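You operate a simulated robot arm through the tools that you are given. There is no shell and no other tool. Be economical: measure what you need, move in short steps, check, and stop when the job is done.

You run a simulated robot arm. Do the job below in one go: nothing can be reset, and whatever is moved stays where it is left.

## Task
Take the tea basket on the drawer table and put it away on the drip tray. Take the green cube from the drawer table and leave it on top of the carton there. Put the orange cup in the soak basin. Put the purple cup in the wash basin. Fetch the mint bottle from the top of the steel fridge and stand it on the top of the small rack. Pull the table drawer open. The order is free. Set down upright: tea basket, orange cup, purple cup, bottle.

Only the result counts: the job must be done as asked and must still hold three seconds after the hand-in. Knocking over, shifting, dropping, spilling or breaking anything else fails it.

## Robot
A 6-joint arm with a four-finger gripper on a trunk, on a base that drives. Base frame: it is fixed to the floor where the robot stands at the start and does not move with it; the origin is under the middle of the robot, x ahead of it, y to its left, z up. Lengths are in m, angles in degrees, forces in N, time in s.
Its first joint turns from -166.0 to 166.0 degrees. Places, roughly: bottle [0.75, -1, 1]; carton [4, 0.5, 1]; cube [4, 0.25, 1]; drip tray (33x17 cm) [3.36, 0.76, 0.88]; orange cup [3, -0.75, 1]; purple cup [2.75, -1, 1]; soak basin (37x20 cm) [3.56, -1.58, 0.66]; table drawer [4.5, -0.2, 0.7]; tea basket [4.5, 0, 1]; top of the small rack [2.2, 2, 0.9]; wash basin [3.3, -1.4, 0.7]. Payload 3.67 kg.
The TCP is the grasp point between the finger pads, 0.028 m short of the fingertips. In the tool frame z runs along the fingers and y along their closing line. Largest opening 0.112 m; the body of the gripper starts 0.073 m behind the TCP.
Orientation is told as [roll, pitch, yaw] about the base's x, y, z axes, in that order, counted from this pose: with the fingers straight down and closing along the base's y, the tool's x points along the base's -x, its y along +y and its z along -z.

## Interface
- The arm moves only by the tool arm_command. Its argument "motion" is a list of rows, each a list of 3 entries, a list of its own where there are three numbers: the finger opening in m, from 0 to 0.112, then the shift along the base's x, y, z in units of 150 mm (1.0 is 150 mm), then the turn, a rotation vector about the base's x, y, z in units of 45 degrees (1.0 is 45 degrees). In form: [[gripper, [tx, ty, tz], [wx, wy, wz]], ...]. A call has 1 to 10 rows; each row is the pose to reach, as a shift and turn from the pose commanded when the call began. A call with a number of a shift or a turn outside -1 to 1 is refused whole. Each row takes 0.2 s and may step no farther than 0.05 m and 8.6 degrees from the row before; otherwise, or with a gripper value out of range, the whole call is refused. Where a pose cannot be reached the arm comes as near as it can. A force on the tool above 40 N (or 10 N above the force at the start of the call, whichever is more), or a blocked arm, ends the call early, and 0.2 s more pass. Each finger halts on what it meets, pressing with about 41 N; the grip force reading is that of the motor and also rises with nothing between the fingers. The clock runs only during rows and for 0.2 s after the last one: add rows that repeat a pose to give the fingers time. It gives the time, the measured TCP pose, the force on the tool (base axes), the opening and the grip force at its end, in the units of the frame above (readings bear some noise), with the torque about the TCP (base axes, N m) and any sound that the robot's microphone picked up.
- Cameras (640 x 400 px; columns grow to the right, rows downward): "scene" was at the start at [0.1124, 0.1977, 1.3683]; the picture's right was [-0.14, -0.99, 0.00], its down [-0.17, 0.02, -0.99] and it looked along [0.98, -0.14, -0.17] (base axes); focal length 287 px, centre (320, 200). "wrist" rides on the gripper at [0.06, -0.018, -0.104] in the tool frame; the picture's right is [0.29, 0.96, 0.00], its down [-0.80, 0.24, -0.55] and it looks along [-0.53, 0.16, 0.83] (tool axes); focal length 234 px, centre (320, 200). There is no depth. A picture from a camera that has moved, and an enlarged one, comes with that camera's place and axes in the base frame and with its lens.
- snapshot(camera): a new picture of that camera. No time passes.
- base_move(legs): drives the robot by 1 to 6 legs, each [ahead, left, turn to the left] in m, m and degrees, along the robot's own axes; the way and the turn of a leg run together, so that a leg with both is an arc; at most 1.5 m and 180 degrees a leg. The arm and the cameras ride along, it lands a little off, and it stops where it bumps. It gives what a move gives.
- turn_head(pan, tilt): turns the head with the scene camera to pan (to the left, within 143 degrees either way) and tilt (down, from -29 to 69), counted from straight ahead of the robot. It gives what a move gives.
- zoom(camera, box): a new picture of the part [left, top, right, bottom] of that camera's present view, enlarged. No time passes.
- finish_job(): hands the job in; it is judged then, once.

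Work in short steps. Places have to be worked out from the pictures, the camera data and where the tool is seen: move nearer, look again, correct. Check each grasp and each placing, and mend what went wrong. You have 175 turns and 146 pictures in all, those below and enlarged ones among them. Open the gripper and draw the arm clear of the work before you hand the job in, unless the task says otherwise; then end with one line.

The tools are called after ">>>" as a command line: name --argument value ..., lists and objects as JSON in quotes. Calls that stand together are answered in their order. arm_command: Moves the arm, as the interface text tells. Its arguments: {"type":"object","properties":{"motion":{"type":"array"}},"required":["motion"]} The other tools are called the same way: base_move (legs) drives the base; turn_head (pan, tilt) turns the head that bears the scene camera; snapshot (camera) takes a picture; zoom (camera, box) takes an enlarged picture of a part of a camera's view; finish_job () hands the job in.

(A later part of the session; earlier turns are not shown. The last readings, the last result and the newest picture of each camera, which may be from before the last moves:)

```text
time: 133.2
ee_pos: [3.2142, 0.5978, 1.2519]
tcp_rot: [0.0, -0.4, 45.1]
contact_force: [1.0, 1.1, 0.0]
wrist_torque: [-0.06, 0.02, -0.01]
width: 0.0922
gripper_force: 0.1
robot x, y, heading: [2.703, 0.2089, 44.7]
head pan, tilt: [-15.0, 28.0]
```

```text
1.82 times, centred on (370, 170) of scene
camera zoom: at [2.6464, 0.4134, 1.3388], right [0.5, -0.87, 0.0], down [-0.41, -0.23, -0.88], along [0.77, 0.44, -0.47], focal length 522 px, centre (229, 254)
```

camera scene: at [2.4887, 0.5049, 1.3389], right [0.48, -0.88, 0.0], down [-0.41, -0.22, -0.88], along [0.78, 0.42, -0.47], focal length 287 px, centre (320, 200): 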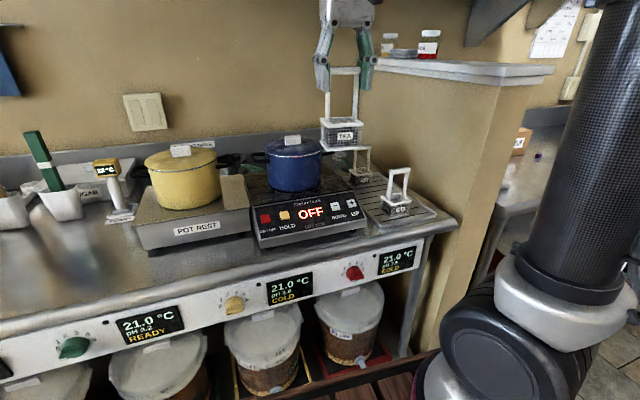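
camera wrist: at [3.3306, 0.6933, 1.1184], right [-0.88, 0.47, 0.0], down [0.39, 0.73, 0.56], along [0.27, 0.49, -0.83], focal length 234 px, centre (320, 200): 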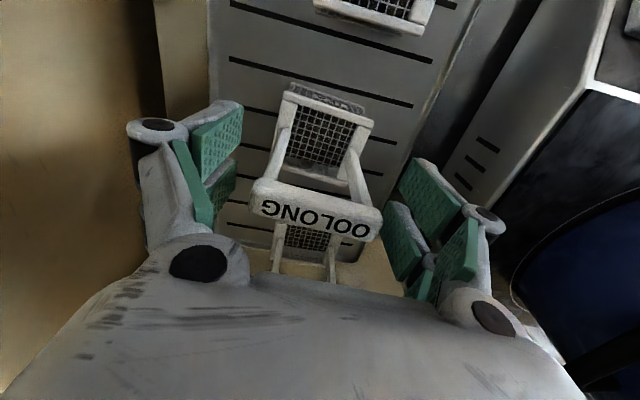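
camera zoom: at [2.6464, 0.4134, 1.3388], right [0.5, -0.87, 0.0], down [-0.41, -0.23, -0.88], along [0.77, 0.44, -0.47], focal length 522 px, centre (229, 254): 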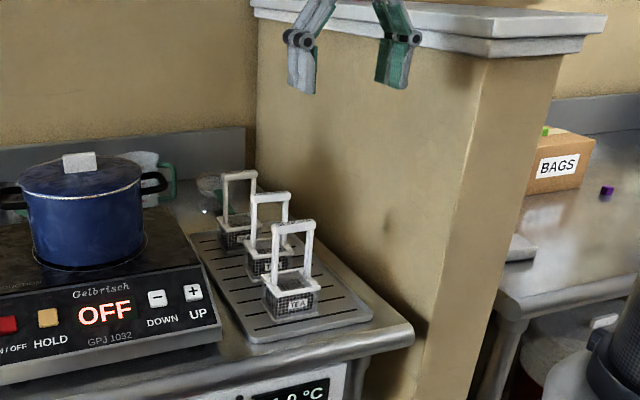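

Tea basket placed well. Next the cups: I shift left a bit, turn right, drive along the aisle and turn to face the sink.

>>> base_move --legs '[[-0.03, 0.12, 0], [0, 0, -90], [1.0, 0, 0]]'

>>> turn_head --pan -60 --tilt 25

>>> snapshot --camera "scene"

```text
time: 143.1
ee_pos: [3.6431, -1.0053, 1.2524]
tcp_rot: [0.1, -0.6, -48.4]
contact_force: [-0.1, -0.2, 0.2]
wrist_torque: [0.0, -0.02, 0.0]
width: 0.092
gripper_force: 0.0
robot x, y, heading: [3.2745, -0.4751, -48.5]
head pan, tilt: [-15.0, 28.0]
```

```text
time: 144.2
ee_pos: [3.643, -1.0069, 1.252]
tcp_rot: [0.1, -0.5, -48.4]
contact_force: [0.4, -0.4, -0.5]
wrist_torque: [-0.01, -0.02, 0.04]
width: 0.0919
gripper_force: 0.0
robot x, y, heading: [3.2785, -0.4732, -48.3]
head pan, tilt: [-60.0, 25.0]
```

```text
73 pictures are left
camera scene: at [3.4266, -0.4393, 1.3436], right [-0.95, 0.32, 0.0], down [0.13, 0.4, -0.91], along [-0.29, -0.86, -0.42], focal length 287 px, centre (320, 200)
```

scene: 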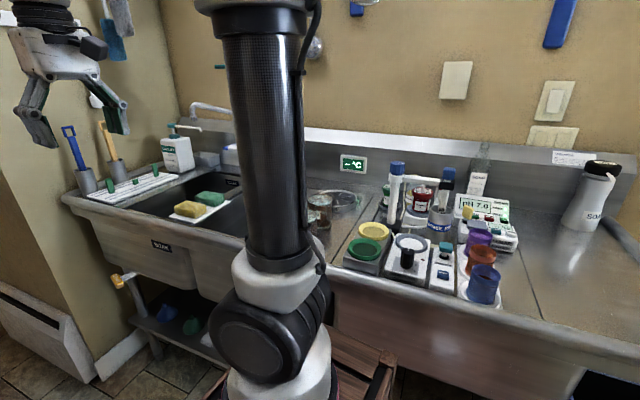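

Cups stand in a row: blue front, orange middle (≈2.91,-0.83), purple back (≈2.86,-0.885). I move to the aisle centre and turn to face the sink.

>>> base_move --legs '[[0, 0.19, 0], [0, 0, -86.7]]'

>>> turn_head --pan 0 --tilt 28

>>> snapshot --camera "scene"

>>> snapshot --camera "wrist"

```text
time: 149.4
ee_pos: [2.9238, -0.7502, 1.2528]
tcp_rot: [0.0, -0.6, -133.9]
contact_force: [-0.5, -0.9, 0.0]
wrist_torque: [0.0, 0.0, -0.01]
width: 0.0918
gripper_force: 0.0
robot x, y, heading: [3.4264, -0.3467, -133.8]
head pan, tilt: [-60.0, 25.0]
```

```text
time: 150.7
ee_pos: [2.9245, -0.7492, 1.2522]
tcp_rot: [-0.1, -0.6, -133.9]
contact_force: [-0.2, 0.3, 0.9]
wrist_torque: [-0.03, 0.03, 0.03]
width: 0.092
gripper_force: 0.1
robot x, y, heading: [3.427, -0.3469, -134.1]
head pan, tilt: [0.0, 28.0]
```

```text
72 pictures are left
camera scene: at [3.5033, -0.5803, 1.3388], right [-0.72, 0.7, 0.0], down [0.33, 0.34, -0.88], along [-0.61, -0.63, -0.47], focal length 287 px, centre (320, 200)
```

scene: 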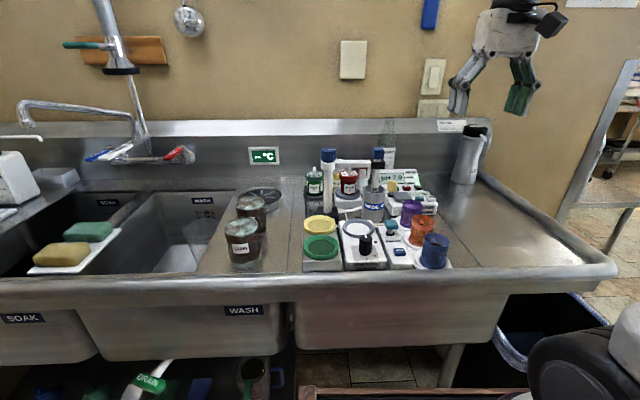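

```text
71 pictures are left
camera wrist: at [2.9543, -0.6911, 1.3567], right [0.89, -0.46, 0.0], down [-0.38, -0.74, 0.56], along [-0.26, -0.5, -0.83], focal length 234 px, centre (320, 200)
```

wrist: 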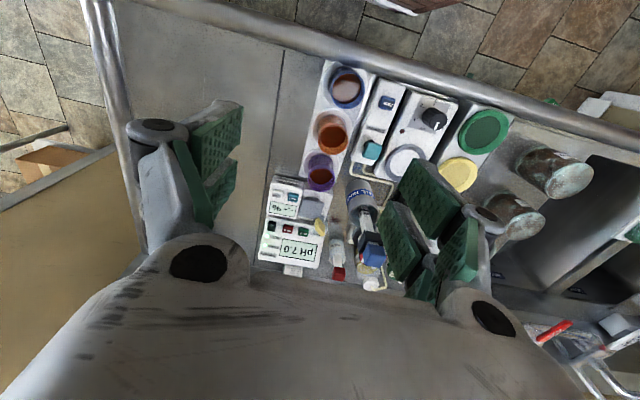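

Good overview. I zoom into the wrist view around the cups to see clearances.

>>> zoom --camera "wrist" --box '[260, 50, 420, 220]'

>>> zoom --camera "scene" --box '[330, 140, 470, 280]'

```text
2.35 times, centred on (340, 135) of wrist
camera zoom: at [2.9543, -0.6911, 1.3567], right [0.89, -0.46, 0.0], down [-0.38, -0.74, 0.56], along [-0.26, -0.5, -0.83], focal length 551 px, centre (273, 353)
```

zoom: 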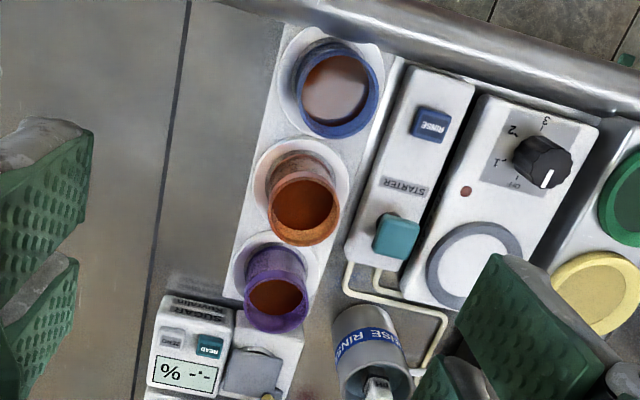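

```text
2.86 times, centred on (400, 210) of scene
camera zoom: at [3.5033, -0.5803, 1.3388], right [-0.72, 0.7, 0.0], down [0.33, 0.34, -0.88], along [-0.61, -0.63, -0.47], focal length 821 px, centre (91, 171)
```

zoom: 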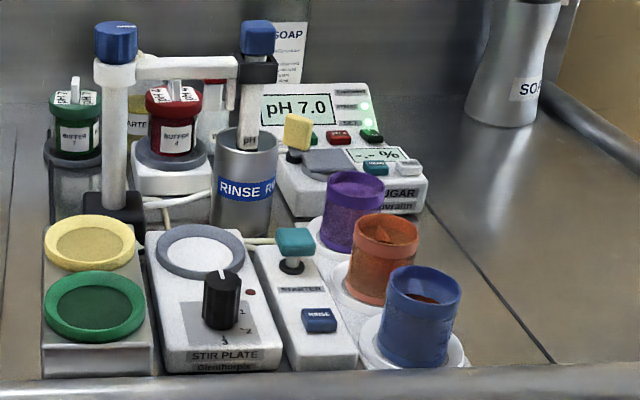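

Triangulated rims: orange (2.908,-0.830,0.958), purple (2.854,-0.889,0.958), diameter ≈54 mm; both hold liquid. I go above the orange cup with 70 mm opening.

>>> arm_command --motion '[[0.075, [-0.05, -0.25, -0.15], [0, 0, 0]], [0.07, [-0.11, -0.54, -0.3], [0, 0, 0]], [0.07, [-0.11, -0.54, -0.6], [0, 0, 0]], [0.07, [-0.11, -0.54, -0.9], [0, 0, 0]], [0.07, [-0.11, -0.54, -1.0], [0, 0, 0]], [0.07, [-0.11, -0.54, -1.0], [0, 0, 0]]]'

>>> snapshot --camera "wrist"

```text
time: 152.1
ee_pos: [2.9078, -0.8304, 1.1029]
tcp_rot: [0.0, -0.6, -133.9]
contact_force: [-0.2, 0.4, 0.2]
wrist_torque: [-0.02, 0.01, 0.0]
width: 0.0702
gripper_force: 0.0
robot x, y, heading: [3.4226, -0.3477, -134.0]
head pan, tilt: [0.0, 28.0]
```

```text
68 pictures are left
camera wrist: at [2.9381, -0.7722, 1.207], right [0.89, -0.46, 0.0], down [-0.38, -0.74, 0.56], along [-0.26, -0.5, -0.83], focal length 234 px, centre (320, 200)
```

wrist: 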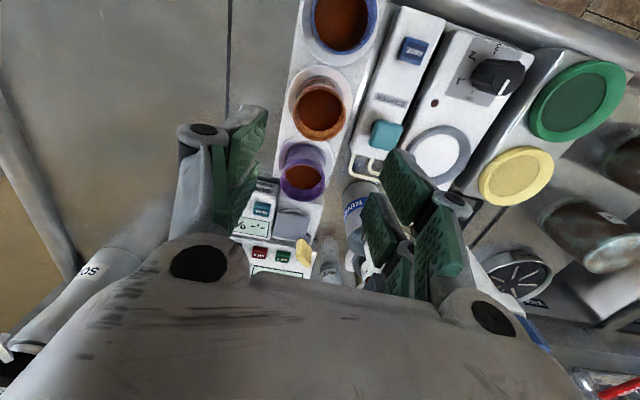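

Well centred. I descend closer (z≈1.0) and check again.

>>> arm_command --motion '[[0.07, [0, 0, -0.25], [0, 0, 0]], [0.07, [0, 0, -0.5], [0, 0, 0]], [0.07, [0, 0, -0.72], [0, 0, 0]], [0.07, [0, 0, -0.72], [0, 0, 0]]]'

>>> snapshot --camera "wrist"

>>> zoom --camera "scene" --box '[330, 130, 490, 290]'

```text
time: 153.1
ee_pos: [2.9057, -0.8286, 0.9956]
tcp_rot: [0.1, -0.7, -133.9]
contact_force: [0.3, 0.6, -0.6]
wrist_torque: [-0.04, -0.01, -0.02]
width: 0.0699
gripper_force: 0.0
robot x, y, heading: [3.4258, -0.3467, -134.3]
head pan, tilt: [0.0, 28.0]
```

```text
67 pictures are left
camera wrist: at [2.937, -0.7704, 1.101], right [0.89, -0.46, 0.0], down [-0.38, -0.74, 0.56], along [-0.26, -0.5, -0.83], focal length 234 px, centre (320, 200)
```

wrist: 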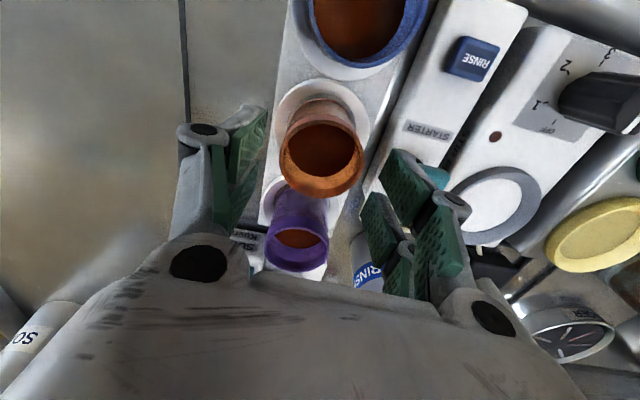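

```text
2.50 times, centred on (410, 210) of scene
camera zoom: at [3.5034, -0.5803, 1.3388], right [-0.72, 0.7, 0.0], down [0.33, 0.34, -0.88], along [-0.61, -0.63, -0.47], focal length 718 px, centre (95, 175)
```

zoom: 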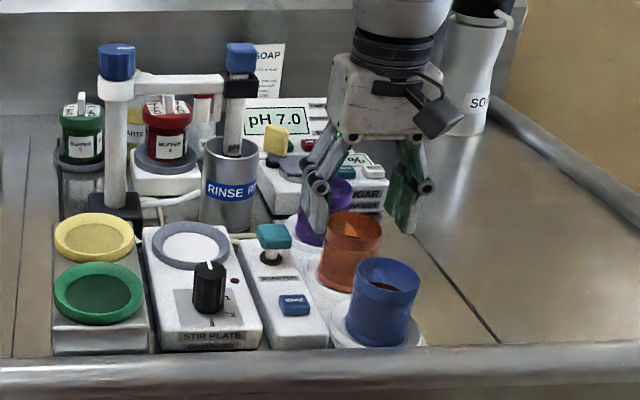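

Centred. I lower to z≈0.936 and close on the cup.

>>> arm_command --motion '[[0.07, [0, 0, -0.2], [0, 0, 0]], [0.07, [0, 0, -0.4], [0, 0, 0]], [0.07, [0, 0, -0.4], [0, 0, 0]], [0.06, [0, 0, -0.4], [0, 0, 0]], [0.05, [0, 0, -0.4], [0, 0, 0]], [0.045, [0, 0, -0.4], [0, 0, 0]], [0.045, [0, 0, -0.4], [0, 0, 0]]]'

>>> snapshot --camera "wrist"

```text
time: 154.3
ee_pos: [2.9077, -0.8309, 0.9404]
tcp_rot: [-0.1, -1.1, -133.9]
contact_force: [10.6, 8.8, 66.5]
wrist_torque: [0.65, -1.54, 0.01]
width: 0.049
gripper_force: 40.7
robot x, y, heading: [3.4276, -0.3442, -134.3]
head pan, tilt: [0.0, 28.0]
stopped in row 5: the force on the tool passed its limit at 49 N (the readings are from after the stop); the commanded pose is now the measured one
```

```text
65 pictures are left
camera wrist: at [2.938, -0.7715, 1.0447], right [0.89, -0.46, 0.0], down [-0.37, -0.73, 0.57], along [-0.26, -0.5, -0.82], focal length 234 px, centre (320, 200)
```

wrist: 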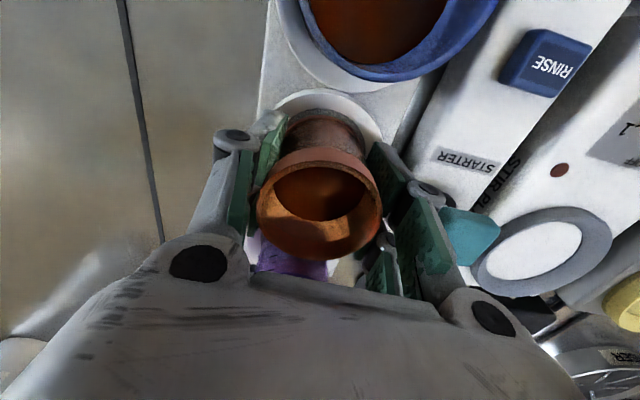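

A strong upward reaction suggests fingertips pressed something below (holder). I raise 5 mm keeping grip and read the force.

>>> arm_command --motion '[[0.045, [0, 0, 0.02], [0, 0, 0]], [0.045, [0, 0, 0.035], [0, 0, 0]]]'

>>> zoom --camera "scene" --box '[330, 130, 490, 290]'

```text
time: 154.9
ee_pos: [2.9068, -0.8302, 0.941]
tcp_rot: [0.0, -0.6, -133.9]
contact_force: [4.3, -2.1, 8.9]
wrist_torque: [-0.25, -0.22, 0.0]
width: 0.0486
gripper_force: 40.8
robot x, y, heading: [3.427, -0.3441, -134.0]
head pan, tilt: [0.0, 28.0]
```

```text
2.50 times, centred on (410, 210) of scene
camera zoom: at [3.5036, -0.5802, 1.3388], right [-0.72, 0.7, 0.0], down [0.33, 0.34, -0.88], along [-0.61, -0.63, -0.47], focal length 718 px, centre (95, 175)
```

zoom: 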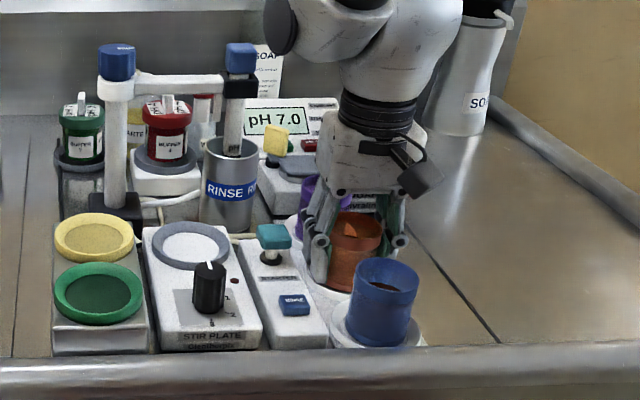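

Force is relieved; the cup is gripped. I lift slowly straight up.

>>> arm_command --motion '[[0.045, [0, 0, 0.05], [0, 0, 0]], [0.045, [0, 0, 0.15], [0, 0, 0]], [0.045, [0, 0, 0.28], [0, 0, 0]], [0.045, [0, 0, 0.42], [0, 0, 0]], [0.045, [0, 0, 0.56], [0, 0, 0]], [0.045, [0, 0, 0.7], [0, 0, 0]], [0.045, [0, 0, 0.85], [0, 0, 0]], [0.045, [0, 0, 1.0], [0, 0, 0]], [0.045, [0, 0, 1.0], [0, 0, 0]]]'

>>> snapshot --camera "wrist"

>>> snapshot --camera "scene"

```text
time: 156.9
ee_pos: [2.907, -0.8281, 1.0925]
tcp_rot: [0.0, -0.7, -133.8]
contact_force: [-0.3, 0.0, -1.6]
wrist_torque: [0.01, 0.02, -0.02]
width: 0.0482
gripper_force: 41.6
robot x, y, heading: [3.427, -0.3495, -134.0]
head pan, tilt: [0.0, 28.0]
```

```text
63 pictures are left
camera wrist: at [2.938, -0.7706, 1.1966], right [0.89, -0.46, 0.0], down [-0.38, -0.74, 0.56], along [-0.26, -0.5, -0.83], focal length 234 px, centre (320, 200)
```

wrist: 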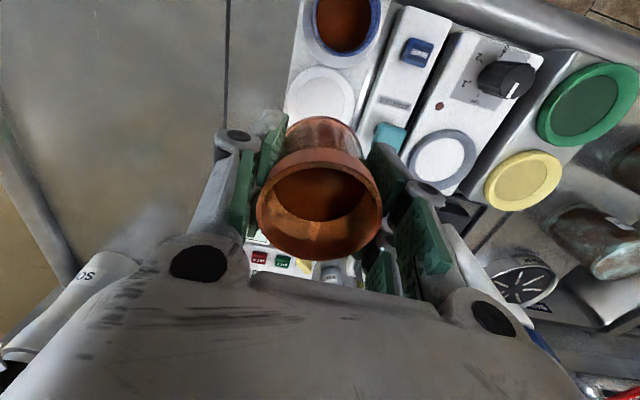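

```text
62 pictures are left
camera scene: at [3.5032, -0.5802, 1.3388], right [-0.72, 0.7, 0.0], down [0.33, 0.34, -0.88], along [-0.61, -0.63, -0.47], focal length 287 px, centre (320, 200)
```

scene: 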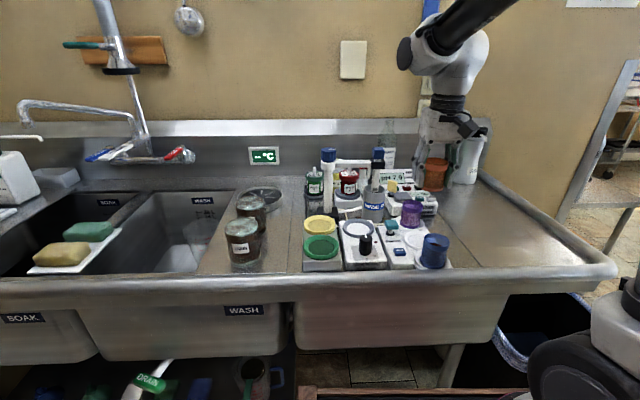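

Orange cup is held upright. I raise and retract a bit, then drive left along the sink towards the soak basin.

>>> arm_command --motion '[[0.045, [0.1, 0.1, 0.15], [0, 0, 0]], [0.045, [0.2, 0.2, 0.3], [0, 0, 0]], [0.045, [0.3, 0.3, 0.45], [0, 0, 0]], [0.045, [0.4, 0.4, 0.6], [0, 0, 0]], [0.045, [0.57, 0.57, 0.75], [0, 0, 0]], [0.045, [0.57, 0.57, 0.75], [0, 0, 0]]]'

>>> base_move --legs '[[-0.02, 0.7, -0.8]]'

>>> snapshot --camera "scene"

>>> snapshot --camera "wrist"

```text
time: 158.3
ee_pos: [2.9923, -0.7443, 1.2047]
tcp_rot: [0.2, -0.6, -133.8]
contact_force: [-0.9, -1.3, -0.7]
wrist_torque: [0.03, 0.01, 0.01]
width: 0.0484
gripper_force: 40.5
robot x, y, heading: [3.4248, -0.3496, -134.2]
head pan, tilt: [0.0, 28.0]
```

```text
time: 162.1
ee_pos: [3.4959, -1.2053, 1.203]
tcp_rot: [0.0, -0.7, -134.4]
contact_force: [-0.4, -1.0, -0.9]
wrist_torque: [0.0, -0.03, 0.03]
width: 0.0483
gripper_force: 41.3
robot x, y, heading: [3.9291, -0.8119, -134.5]
head pan, tilt: [0.0, 28.0]
```

```text
61 pictures are left
camera scene: at [4.0062, -1.0447, 1.3388], right [-0.71, 0.7, 0.0], down [0.33, 0.33, -0.88], along [-0.62, -0.63, -0.47], focal length 287 px, centre (320, 200)
```

scene: 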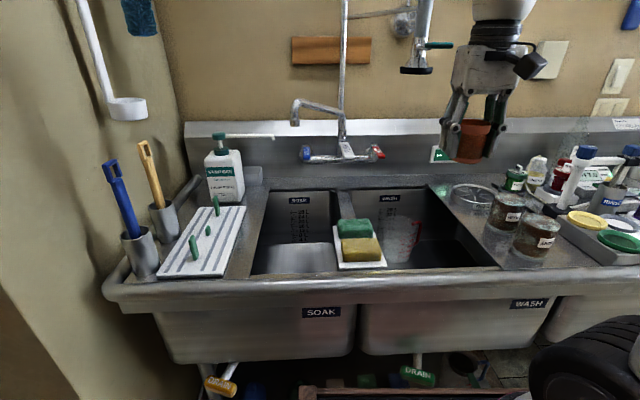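

```text
60 pictures are left
camera wrist: at [3.5251, -1.147, 1.3083], right [0.89, -0.46, 0.0], down [-0.38, -0.73, 0.56], along [-0.26, -0.5, -0.83], focal length 234 px, centre (320, 200)
```

wrist: 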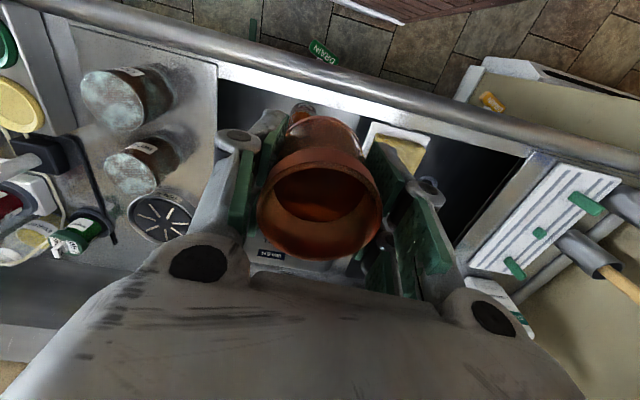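

TCP is over the wash basin; the soak opening spans u≈3.54–3.74, v≈1.18–1.58. I drive left 0.22 m more and look down into it.

>>> base_move --legs '[[0, 0.22, 0]]'

>>> arm_command --motion '[[0.045, [-0.1, -0.3, 0], [0, 0, 0]], [0.045, [-0.2, -0.55, 0], [0, 0, 0]], [0.045, [-0.35, -0.8, 0], [0, 0, 0]], [0.045, [-0.45, -1.0, 0], [0, 0, 0]], [0.045, [-0.5, -1.0, 0], [0, 0, 0]]]'

>>> snapshot --camera "scene"

>>> snapshot --camera "wrist"

```text
time: 163.8
ee_pos: [3.6546, -1.3608, 1.2039]
tcp_rot: [0.0, -0.8, -134.2]
contact_force: [0.5, -0.4, -1.3]
wrist_torque: [-0.02, -0.01, -0.01]
width: 0.0485
gripper_force: 40.7
robot x, y, heading: [4.0912, -0.9657, -134.2]
head pan, tilt: [0.0, 28.0]
```

```text
time: 165.0
ee_pos: [3.5766, -1.5124, 1.2046]
tcp_rot: [0.0, -0.7, -134.2]
contact_force: [1.4, 0.3, -1.2]
wrist_torque: [0.0, 0.0, -0.02]
width: 0.0482
gripper_force: 40.8
robot x, y, heading: [4.0894, -0.9663, -134.5]
head pan, tilt: [0.0, 28.0]
```

```text
59 pictures are left
camera scene: at [4.1655, -1.2006, 1.3388], right [-0.71, 0.7, 0.0], down [0.33, 0.34, -0.88], along [-0.62, -0.63, -0.47], focal length 287 px, centre (320, 200)
```

scene: 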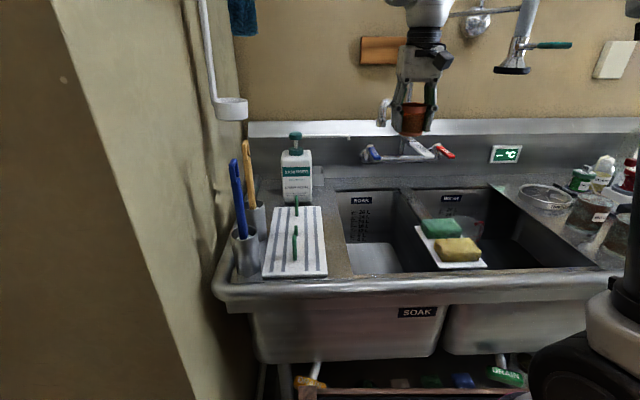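

```text
58 pictures are left
camera wrist: at [3.607, -1.4542, 1.3088], right [0.89, -0.46, 0.0], down [-0.38, -0.73, 0.56], along [-0.26, -0.5, -0.83], focal length 234 px, centre (320, 200)
```

wrist: 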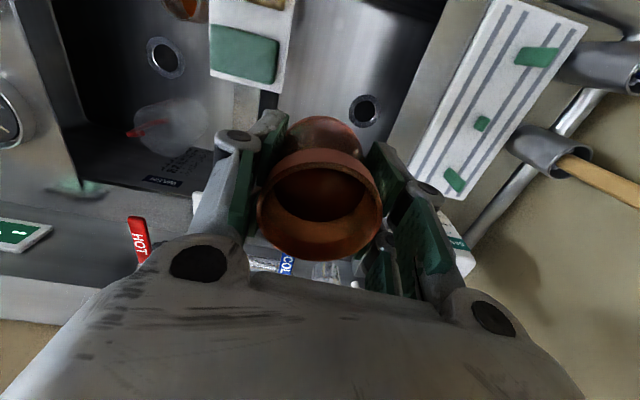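

The soak basin floor is visible below. I shift to its centre (u≈3.64, v≈1.40) and descend in stages while watching clearances.

>>> arm_command --motion '[[0.045, [-0.04, -0.24, 0], [0, 0, 0]], [0.045, [-0.08, -0.47, 0], [0, 0, 0]], [0.045, [-0.08, -0.47, -0.25], [0, 0, 0]], [0.045, [-0.08, -0.47, -0.5], [0, 0, 0]], [0.045, [-0.08, -0.47, -0.75], [0, 0, 0]], [0.045, [-0.08, -0.47, -1.0], [0, 0, 0]], [0.045, [-0.08, -0.47, -1.0], [0, 0, 0]]]'

>>> snapshot --camera "scene"

>>> snapshot --camera "wrist"

```text
time: 166.2
ee_pos: [3.5695, -1.5848, 1.0934]
tcp_rot: [0.0, -1.0, -134.2]
contact_force: [14.7, 15.2, 7.8]
wrist_torque: [-1.57, 1.64, -0.12]
width: 0.0481
gripper_force: 41.2
robot x, y, heading: [4.0908, -0.9679, -134.6]
head pan, tilt: [0.0, 28.0]
stopped in row 6: the force on the tool passed its limit at 70 N (the readings are from after the stop); the commanded pose is now the measured one
```

```text
57 pictures are left
camera scene: at [4.1665, -1.1995, 1.3389], right [-0.71, 0.7, 0.0], down [0.33, 0.33, -0.88], along [-0.62, -0.63, -0.47], focal length 287 px, centre (320, 200)
```

scene: 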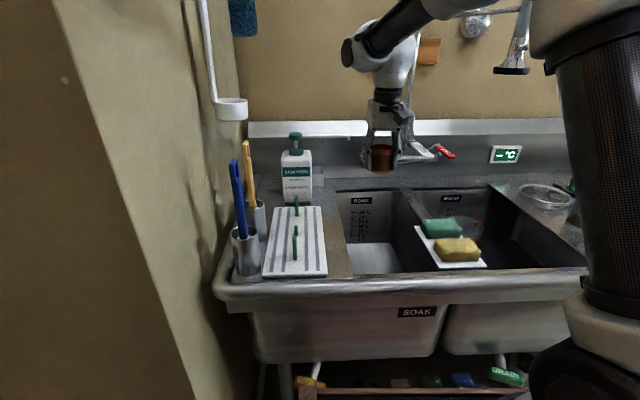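

```text
56 pictures are left
camera wrist: at [3.6002, -1.5258, 1.1976], right [0.89, -0.46, -0.01], down [-0.38, -0.73, 0.57], along [-0.27, -0.5, -0.82], focal length 234 px, centre (320, 200)
```

wrist: 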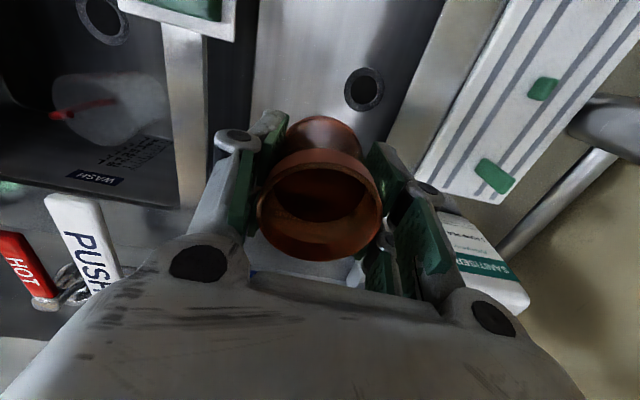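

The hand bumped something behind it (force towards the robot) — probably the faucet spout. I back off toward the robot and up, then look.

>>> arm_command --motion '[[0.045, [0.08, 0.08, 0.05], [0, 0, 0]], [0.045, [0.25, 0.25, 0.15], [0, 0, 0]], [0.045, [0.45, 0.45, 0.3], [0, 0, 0]], [0.045, [0.65, 0.65, 0.4], [0, 0, 0]], [0.045, [0.65, 0.65, 0.4], [0, 0, 0]]]'

>>> zoom --camera "scene" --box '[300, 40, 480, 210]'

>>> snapshot --camera "wrist"

```text
time: 167.4
ee_pos: [3.6649, -1.4874, 1.147]
tcp_rot: [0.0, -1.1, -134.3]
contact_force: [0.8, 0.6, -1.1]
wrist_torque: [-0.01, 0.02, -0.01]
width: 0.0482
gripper_force: 41.1
robot x, y, heading: [4.0903, -0.9642, -134.4]
head pan, tilt: [0.0, 28.0]
```

```text
2.35 times, centred on (390, 125) of scene
camera zoom: at [4.1653, -1.2008, 1.3388], right [-0.71, 0.7, 0.0], down [0.33, 0.34, -0.88], along [-0.62, -0.63, -0.47], focal length 676 px, centre (155, 376)
```

zoom: 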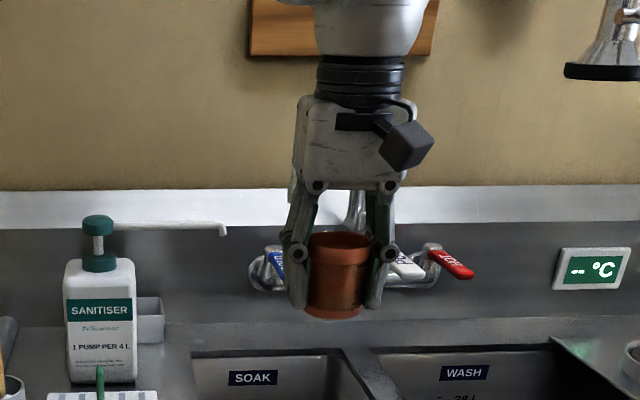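

```text
54 pictures are left
camera wrist: at [3.6961, -1.429, 1.2507], right [0.89, -0.46, -0.01], down [-0.38, -0.73, 0.57], along [-0.27, -0.5, -0.82], focal length 234 px, centre (320, 200)
```

wrist: 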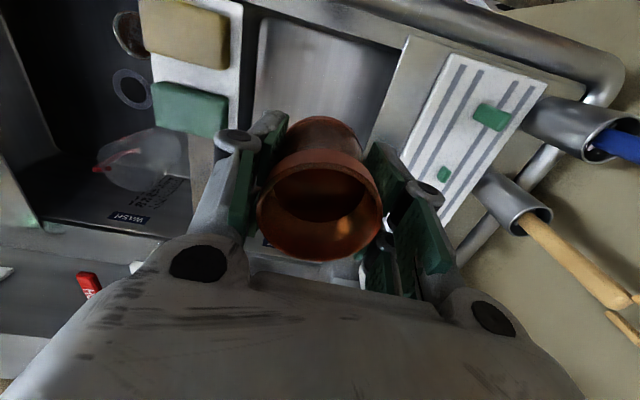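

Triangulating the spout tip: u≈3.64, v≈1.36–1.39, z≈1.17–1.22 — right over the basin centre; front rim is at v≈1.62. I use v≈1.485 instead and descend carefully.

>>> arm_command --motion '[[0.045, [-0.14, -0.12, 0], [0, 0, 0]], [0.045, [-0.28, -0.235, 0], [0, 0, 0]], [0.045, [-0.28, -0.235, -0.2], [0, 0, 0]], [0.045, [-0.28, -0.235, -0.4], [0, 0, 0]], [0.045, [-0.28, -0.235, -0.6], [0, 0, 0]], [0.045, [-0.28, -0.235, -0.8], [0, 0, 0]], [0.045, [-0.28, -0.235, -0.8], [0, 0, 0]]]'

>>> zoom --camera "scene" --box '[260, 30, 500, 280]'

>>> snapshot --camera "wrist"

```text
time: 169.0
ee_pos: [3.6228, -1.5213, 1.0317]
tcp_rot: [0.1, -1.1, -134.1]
contact_force: [0.1, 0.2, -0.6]
wrist_torque: [0.01, 0.01, 0.02]
width: 0.048
gripper_force: 41.3
robot x, y, heading: [4.0911, -0.9687, -134.5]
head pan, tilt: [0.0, 28.0]
```

```text
1.60 times, centred on (380, 155) of scene
camera zoom: at [4.1654, -1.2007, 1.3388], right [-0.71, 0.7, 0.0], down [0.33, 0.34, -0.88], along [-0.62, -0.63, -0.47], focal length 460 px, centre (224, 272)
```

zoom: 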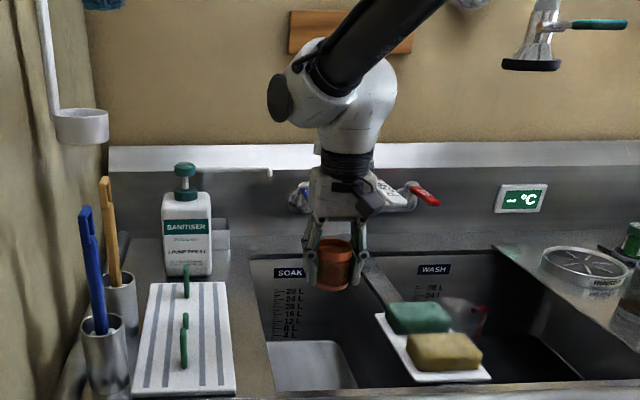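

```text
52 pictures are left
camera wrist: at [3.6536, -1.4621, 1.1355], right [0.89, -0.46, -0.01], down [-0.38, -0.73, 0.57], along [-0.27, -0.5, -0.82], focal length 234 px, centre (320, 200)
```

wrist: 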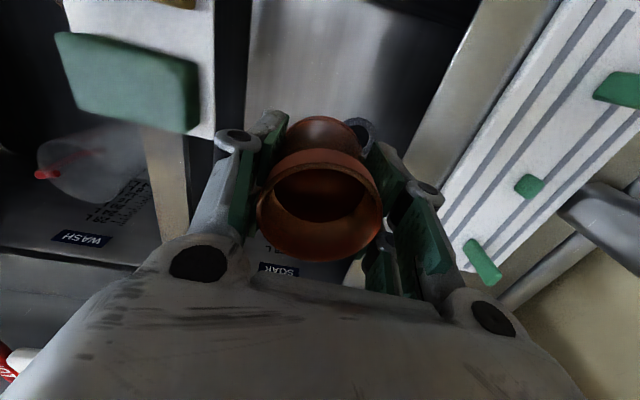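

Passing the spout without contact; clear on all sides. I continue down.

>>> arm_command --motion '[[0.045, [0, 0, -0.2], [0, 0, 0]], [0.045, [0, 0, -0.4], [0, 0, 0]], [0.045, [0, 0, -0.6], [0, 0, 0]], [0.045, [0, 0, -0.8], [0, 0, 0]], [0.045, [0, 0, -1.0], [0, 0, 0]], [0.045, [0, 0, -1.0], [0, 0, 0]]]'

>>> zoom --camera "scene" --box '[260, 30, 500, 280]'

>>> snapshot --camera "wrist"

```text
time: 170.4
ee_pos: [3.6262, -1.5217, 0.8838]
tcp_rot: [0.0, -1.1, -134.4]
contact_force: [-0.7, -0.7, -1.0]
wrist_torque: [-0.01, -0.01, 0.03]
width: 0.0483
gripper_force: 40.9
robot x, y, heading: [4.09, -0.9615, -134.3]
head pan, tilt: [0.0, 28.0]
```

```text
1.60 times, centred on (380, 155) of scene
camera zoom: at [4.1654, -1.2007, 1.3388], right [-0.71, 0.7, 0.0], down [0.33, 0.34, -0.88], along [-0.62, -0.63, -0.47], focal length 460 px, centre (224, 272)
```

zoom: 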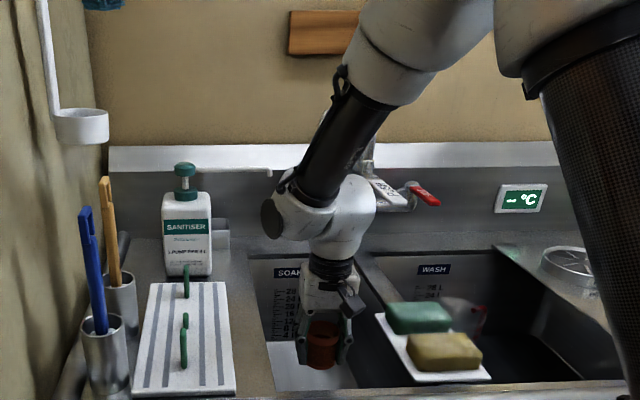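

```text
50 pictures are left
camera wrist: at [3.6563, -1.463, 0.9881], right [0.89, -0.46, -0.01], down [-0.38, -0.73, 0.57], along [-0.27, -0.5, -0.82], focal length 234 px, centre (320, 200)
```

wrist: 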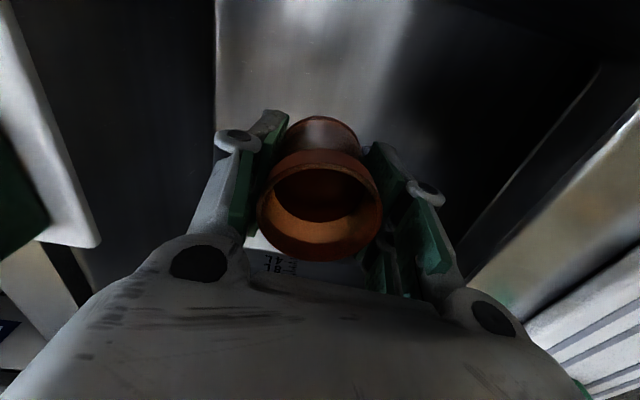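

Inside the basin without contact. I continue down 0.1 m, then slow.

>>> arm_command --motion '[[0.045, [0, 0, -0.2], [0, 0, 0]], [0.045, [0, 0, -0.4], [0, 0, 0]], [0.045, [0, 0, -0.6], [0, 0, 0]], [0.045, [0, 0, -0.75], [0, 0, 0]], [0.045, [0, 0, -0.82], [0, 0, 0]], [0.045, [0, 0, -0.88], [0, 0, 0]], [0.045, [0, 0, -0.92], [0, 0, 0]], [0.045, [0, 0, -0.96], [0, 0, 0]]]'

>>> zoom --camera "scene" --box '[280, 100, 460, 280]'

```text
time: 172.2
ee_pos: [3.6236, -1.5241, 0.7377]
tcp_rot: [0.0, -1.1, -134.1]
contact_force: [0.2, -0.5, -0.8]
wrist_torque: [0.0, 0.01, -0.01]
width: 0.0485
gripper_force: 40.6
robot x, y, heading: [4.0877, -0.9657, -134.8]
head pan, tilt: [0.0, 28.0]
```

```text
2.22 times, centred on (370, 190) of scene
camera zoom: at [4.1654, -1.2007, 1.3388], right [-0.71, 0.7, 0.0], down [0.33, 0.34, -0.88], along [-0.62, -0.63, -0.47], focal length 638 px, centre (209, 222)
```

zoom: 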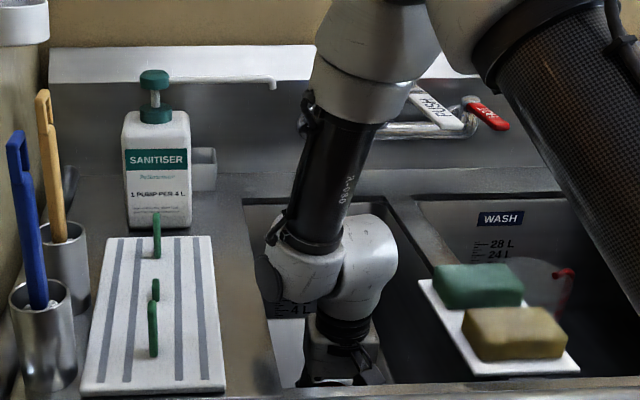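

No contact yet; continue slowly in 4 mm steps.

>>> arm_command --motion '[[0.045, [0, 0, -0.025], [0, 0, 0]], [0.045, [0, 0, -0.05], [0, 0, 0]], [0.045, [0, 0, -0.075], [0, 0, 0]], [0.045, [0, 0, -0.1], [0, 0, 0]], [0.045, [0, 0, -0.125], [0, 0, 0]], [0.045, [0, 0, -0.15], [0, 0, 0]]]'

>>> snapshot --camera "wrist"

```text
time: 173.6
ee_pos: [3.6222, -1.5229, 0.7173]
tcp_rot: [0.0, -1.2, -134.2]
contact_force: [-0.1, 0.0, -0.5]
wrist_torque: [-0.01, 0.02, -0.02]
width: 0.0482
gripper_force: 41.4
robot x, y, heading: [4.0884, -0.9672, -134.7]
head pan, tilt: [0.0, 28.0]
```

```text
48 pictures are left
camera wrist: at [3.6533, -1.4646, 0.8208], right [0.89, -0.46, -0.01], down [-0.38, -0.73, 0.57], along [-0.27, -0.5, -0.82], focal length 234 px, centre (320, 200)
```

wrist: 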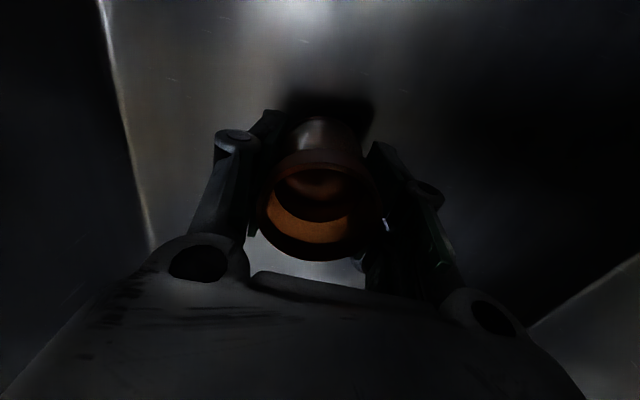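

Shadow shows the base is nearly down; continue 3 mm steps.

>>> arm_command --motion '[[0.045, [0, 0, -0.02], [0, 0, 0]], [0.045, [0, 0, -0.04], [0, 0, 0]], [0.045, [0, 0, -0.06], [0, 0, 0]], [0.045, [0, 0, -0.08], [0, 0, 0]], [0.045, [0, 0, -0.1], [0, 0, 0]]]'

```text
time: 174.8
ee_pos: [3.6241, -1.5241, 0.7003]
tcp_rot: [0.0, -1.1, -134.3]
contact_force: [0.8, -0.3, -1.0]
wrist_torque: [0.01, -0.03, 0.02]
width: 0.0484
gripper_force: 41.3
robot x, y, heading: [4.0921, -0.9693, -134.3]
head pan, tilt: [0.0, 28.0]
```

>>> arm_command --motion '[[0.045, [0, 0, -0.02], [0, 0, 0]], [0.045, [0, 0, -0.04], [0, 0, 0]], [0.045, [0, 0, -0.06], [0, 0, 0]], [0.045, [0, 0, -0.08], [0, 0, 0]], [0.045, [0, 0, -0.1], [0, 0, 0]], [0.045, [0, 0, -0.12], [0, 0, 0]]]'

>>> snapshot --camera "wrist"

```text
time: 175.9
ee_pos: [3.624, -1.5243, 0.6901]
tcp_rot: [0.0, -1.3, -134.3]
contact_force: [2.3, 4.5, 16.7]
wrist_torque: [0.33, 0.1, -0.09]
width: 0.0487
gripper_force: 40.8
robot x, y, heading: [4.0889, -0.9675, -134.4]
head pan, tilt: [0.0, 28.0]
stopped in row 5: the force on the tool passed its limit at 43 N (the readings are from after the stop); the commanded pose is now the measured one
```

```text
47 pictures are left
camera wrist: at [3.6543, -1.4655, 0.7936], right [0.89, -0.46, 0.0], down [-0.38, -0.73, 0.57], along [-0.27, -0.51, -0.82], focal length 234 px, centre (320, 200)
```

wrist: 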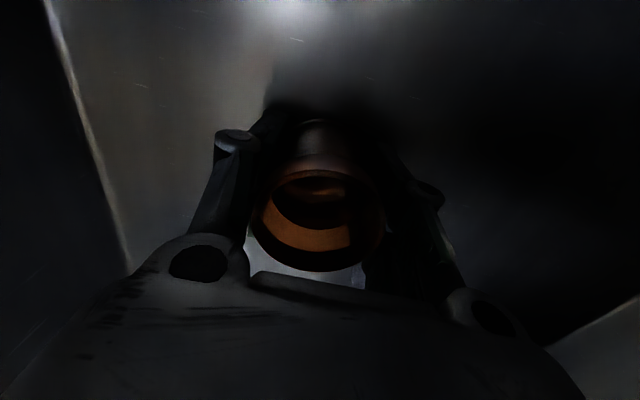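

Contact with the basin floor (z≈0.69). I relieve 1–2 mm, open a little, and check.

>>> arm_command --motion '[[0.045, [0, 0, 0.01], [0, 0, 0]], [0.055, [0, 0, 0.01], [0, 0, 0]], [0.065, [0, 0, 0.01], [0, 0, 0]], [0.07, [0, 0, 0.01], [0, 0, 0]], [0.07, [0, 0, 0.01], [0, 0, 0]]]'

>>> snapshot --camera "wrist"

```text
time: 177.1
ee_pos: [3.6239, -1.5234, 0.6897]
tcp_rot: [0.2, -1.3, -134.4]
contact_force: [-0.2, 0.1, -0.1]
wrist_torque: [0.02, 0.0, 0.0]
width: 0.0699
gripper_force: 0.1
robot x, y, heading: [4.0879, -0.968, -134.8]
head pan, tilt: [0.0, 28.0]
```

```text
46 pictures are left
camera wrist: at [3.6543, -1.4661, 0.7947], right [0.89, -0.46, 0.0], down [-0.38, -0.73, 0.57], along [-0.27, -0.51, -0.82], focal length 234 px, centre (320, 200)
```

wrist: 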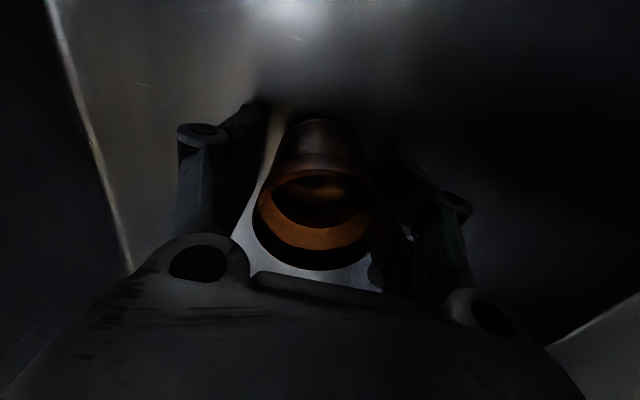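

Released and standing; I rise straight up out of the basin in two calls.

>>> arm_command --motion '[[0.07, [0, 0, 0.15], [0, 0, 0]], [0.07, [0, 0, 0.35], [0, 0, 0]], [0.07, [0, 0, 0.6], [0, 0, 0]], [0.07, [0, 0, 0.85], [0, 0, 0]], [0.07, [0, 0, 1.0], [0, 0, 0]]]'

>>> arm_command --motion '[[0.07, [0, 0, 0.25], [0, 0, 0]], [0.07, [0, 0, 0.5], [0, 0, 0]], [0.07, [0, 0, 0.75], [0, 0, 0]], [0.07, [0, 0, 1.0], [0, 0, 0]]]'

>>> arm_command --motion '[[0.07, [0.05, 0.05, 0.25], [0, 0, 0]], [0.07, [0.15, 0.15, 0.5], [0, 0, 0]], [0.07, [0.3, 0.3, 0.75], [0, 0, 0]], [0.07, [0.4, 0.4, 1.0], [0, 0, 0]], [0.07, [0.4, 0.4, 1.0], [0, 0, 0]]]'

>>> snapshot --camera "wrist"

>>> snapshot --camera "scene"

```text
time: 178.3
ee_pos: [3.6245, -1.5241, 0.8416]
tcp_rot: [0.1, -1.2, -134.3]
contact_force: [0.8, -0.8, -0.3]
wrist_torque: [0.03, 0.02, 0.0]
width: 0.0698
gripper_force: 0.1
robot x, y, heading: [4.0901, -0.9655, -134.3]
head pan, tilt: [0.0, 28.0]
```

```text
time: 179.3
ee_pos: [3.6236, -1.5272, 0.9882]
tcp_rot: [0.1, -1.3, -134.2]
contact_force: [-0.2, -0.6, 0.6]
wrist_torque: [0.01, -0.01, -0.02]
width: 0.0699
gripper_force: 0.2
robot x, y, heading: [4.0895, -0.9642, -134.7]
head pan, tilt: [0.0, 28.0]
```

```text
time: 180.5
ee_pos: [3.6863, -1.466, 1.141]
tcp_rot: [0.1, -1.3, -134.3]
contact_force: [0.2, -0.2, -0.4]
wrist_torque: [0.02, -0.01, 0.0]
width: 0.0701
gripper_force: 0.0
robot x, y, heading: [4.0898, -0.9652, -134.3]
head pan, tilt: [0.0, 28.0]
```

```text
45 pictures are left
camera wrist: at [3.7167, -1.4072, 1.2446], right [0.89, -0.46, 0.0], down [-0.38, -0.73, 0.57], along [-0.27, -0.51, -0.82], focal length 234 px, centre (320, 200)
```

wrist: 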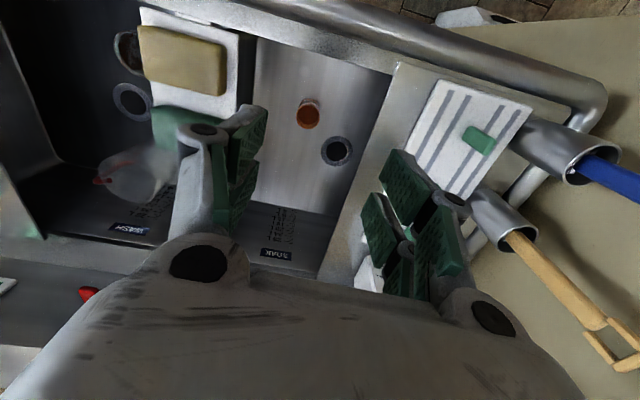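

```text
44 pictures are left
camera scene: at [4.1653, -1.2007, 1.3388], right [-0.71, 0.7, 0.0], down [0.33, 0.34, -0.88], along [-0.62, -0.63, -0.47], focal length 287 px, centre (320, 200)
```

scene: 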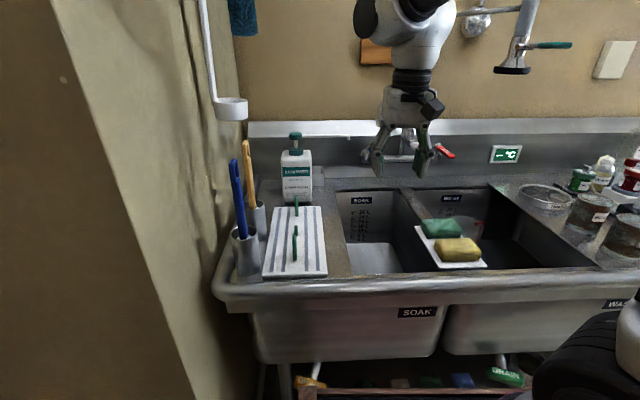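

Orange cup stands upright in the soak basin. I raise a bit and drive right back to the cups.

>>> arm_command --motion '[[0.07, [0.1, 0.1, 0.25], [0, 0, 0]], [0.07, [0.15, 0.15, 0.45], [0, 0, 0]]]'

>>> base_move --legs '[[0, -0.93, 0]]'

>>> snapshot --camera "wrist"

>>> snapshot --camera "scene"

```text
time: 181.1
ee_pos: [3.7062, -1.4438, 1.2076]
tcp_rot: [0.1, -1.3, -134.2]
contact_force: [-0.3, -0.6, -0.2]
wrist_torque: [0.0, -0.03, -0.02]
width: 0.0701
gripper_force: 0.0
robot x, y, heading: [4.0917, -0.9632, -134.5]
head pan, tilt: [0.0, 28.0]
```

```text
time: 186.1
ee_pos: [3.0232, -0.771, 1.2087]
tcp_rot: [0.1, -1.3, -134.6]
contact_force: [0.0, 0.9, -0.4]
wrist_torque: [0.02, -0.02, -0.02]
width: 0.07
gripper_force: 0.0
robot x, y, heading: [3.4078, -0.2982, -134.6]
head pan, tilt: [0.0, 28.0]
```

```text
43 pictures are left
camera wrist: at [3.0543, -0.7122, 1.312], right [0.88, -0.47, 0.0], down [-0.38, -0.73, 0.57], along [-0.27, -0.5, -0.82], focal length 234 px, centre (320, 200)
```

wrist: 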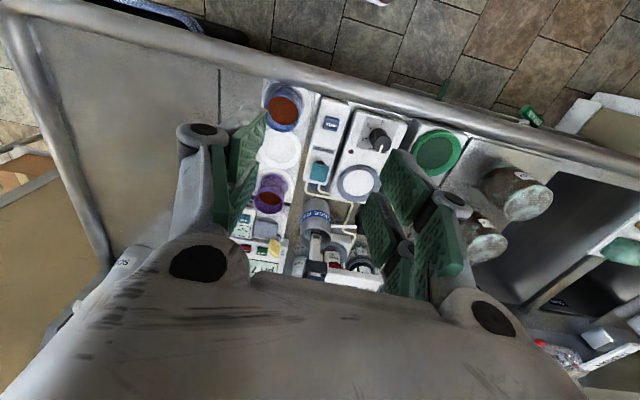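

```text
42 pictures are left
camera scene: at [3.4828, -0.5299, 1.3388], right [-0.71, 0.7, 0.0], down [0.33, 0.33, -0.88], along [-0.62, -0.63, -0.47], focal length 287 px, centre (320, 200)
```

scene: 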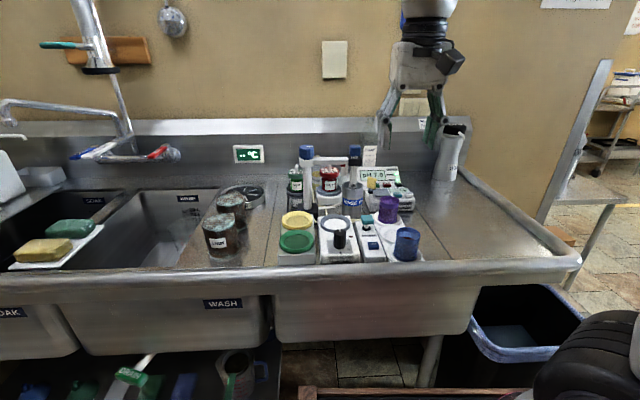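

Purple cup ≈ (2.858,-0.882). I move above it.

>>> arm_command --motion '[[0.07, [-0.25, -0.17, -0.1], [0, 0, 0]], [0.07, [-0.5, -0.34, -0.2], [0, 0, 0]], [0.07, [-0.75, -0.51, -0.3], [0, 0, 0]], [0.07, [-1.0, -0.68, -0.4], [0, 0, 0]], [0.07, [-1.0, -0.7, -0.65], [0, 0, 0]], [0.07, [-1.0, -0.7, -0.65], [0, 0, 0]]]'

>>> snapshot --camera "wrist"

```text
time: 187.5
ee_pos: [2.8763, -0.8754, 1.1095]
tcp_rot: [0.2, -1.3, -134.4]
contact_force: [0.5, -0.4, -0.3]
wrist_torque: [0.0, 0.0, -0.01]
width: 0.0702
gripper_force: 0.0
robot x, y, heading: [3.4083, -0.2932, -134.6]
head pan, tilt: [0.0, 28.0]
```

```text
41 pictures are left
camera wrist: at [2.9075, -0.816, 1.2124], right [0.89, -0.47, 0.0], down [-0.38, -0.73, 0.57], along [-0.27, -0.5, -0.82], focal length 234 px, centre (320, 200)
```

wrist: 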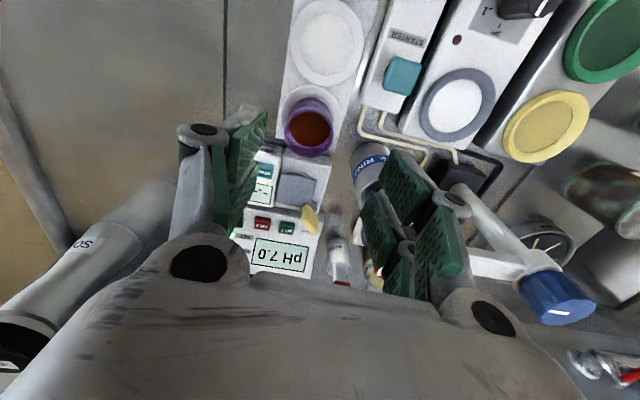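

Refined to (2.859,-0.8805). I shift and descend to z≈1.0, then check.

>>> arm_command --motion '[[0.07, [-0.115, -0.035, -0.1], [0, 0, 0]], [0.07, [-0.115, -0.035, -0.3], [0, 0, 0]], [0.07, [-0.115, -0.035, -0.5], [0, 0, 0]], [0.07, [-0.115, -0.035, -0.7], [0, 0, 0]], [0.07, [-0.115, -0.035, -0.7], [0, 0, 0]]]'

>>> snapshot --camera "wrist"

>>> zoom --camera "scene" --box '[280, 120, 460, 280]'

```text
time: 188.7
ee_pos: [2.8564, -0.8797, 1.0056]
tcp_rot: [0.1, -1.4, -134.5]
contact_force: [-0.6, -0.3, -0.3]
wrist_torque: [-0.01, -0.03, -0.01]
width: 0.07
gripper_force: 0.2
robot x, y, heading: [3.4054, -0.2989, -134.7]
head pan, tilt: [0.0, 28.0]
```

```text
40 pictures are left
camera wrist: at [2.8871, -0.8222, 1.1084], right [0.88, -0.47, 0.0], down [-0.38, -0.73, 0.57], along [-0.27, -0.5, -0.82], focal length 234 px, centre (320, 200)
```

wrist: 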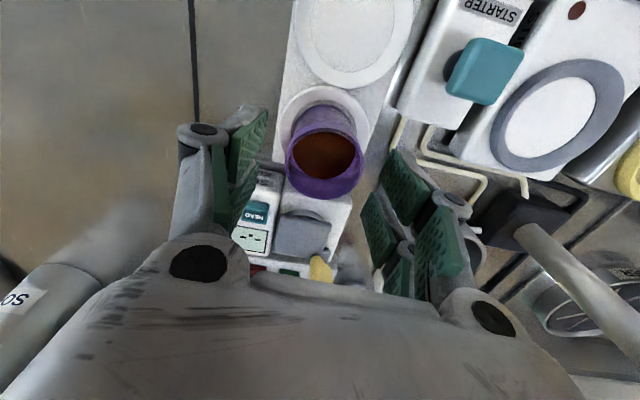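

```text
2.50 times, centred on (370, 200) of scene
camera zoom: at [3.4828, -0.53, 1.3388], right [-0.71, 0.7, 0.0], down [0.33, 0.33, -0.88], along [-0.62, -0.63, -0.47], focal length 718 px, centre (195, 200)
```

zoom: 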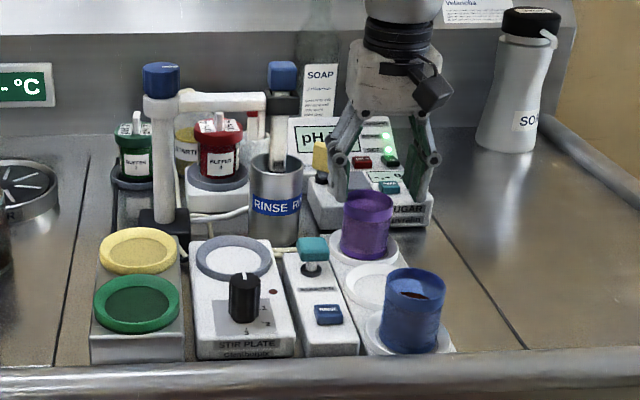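

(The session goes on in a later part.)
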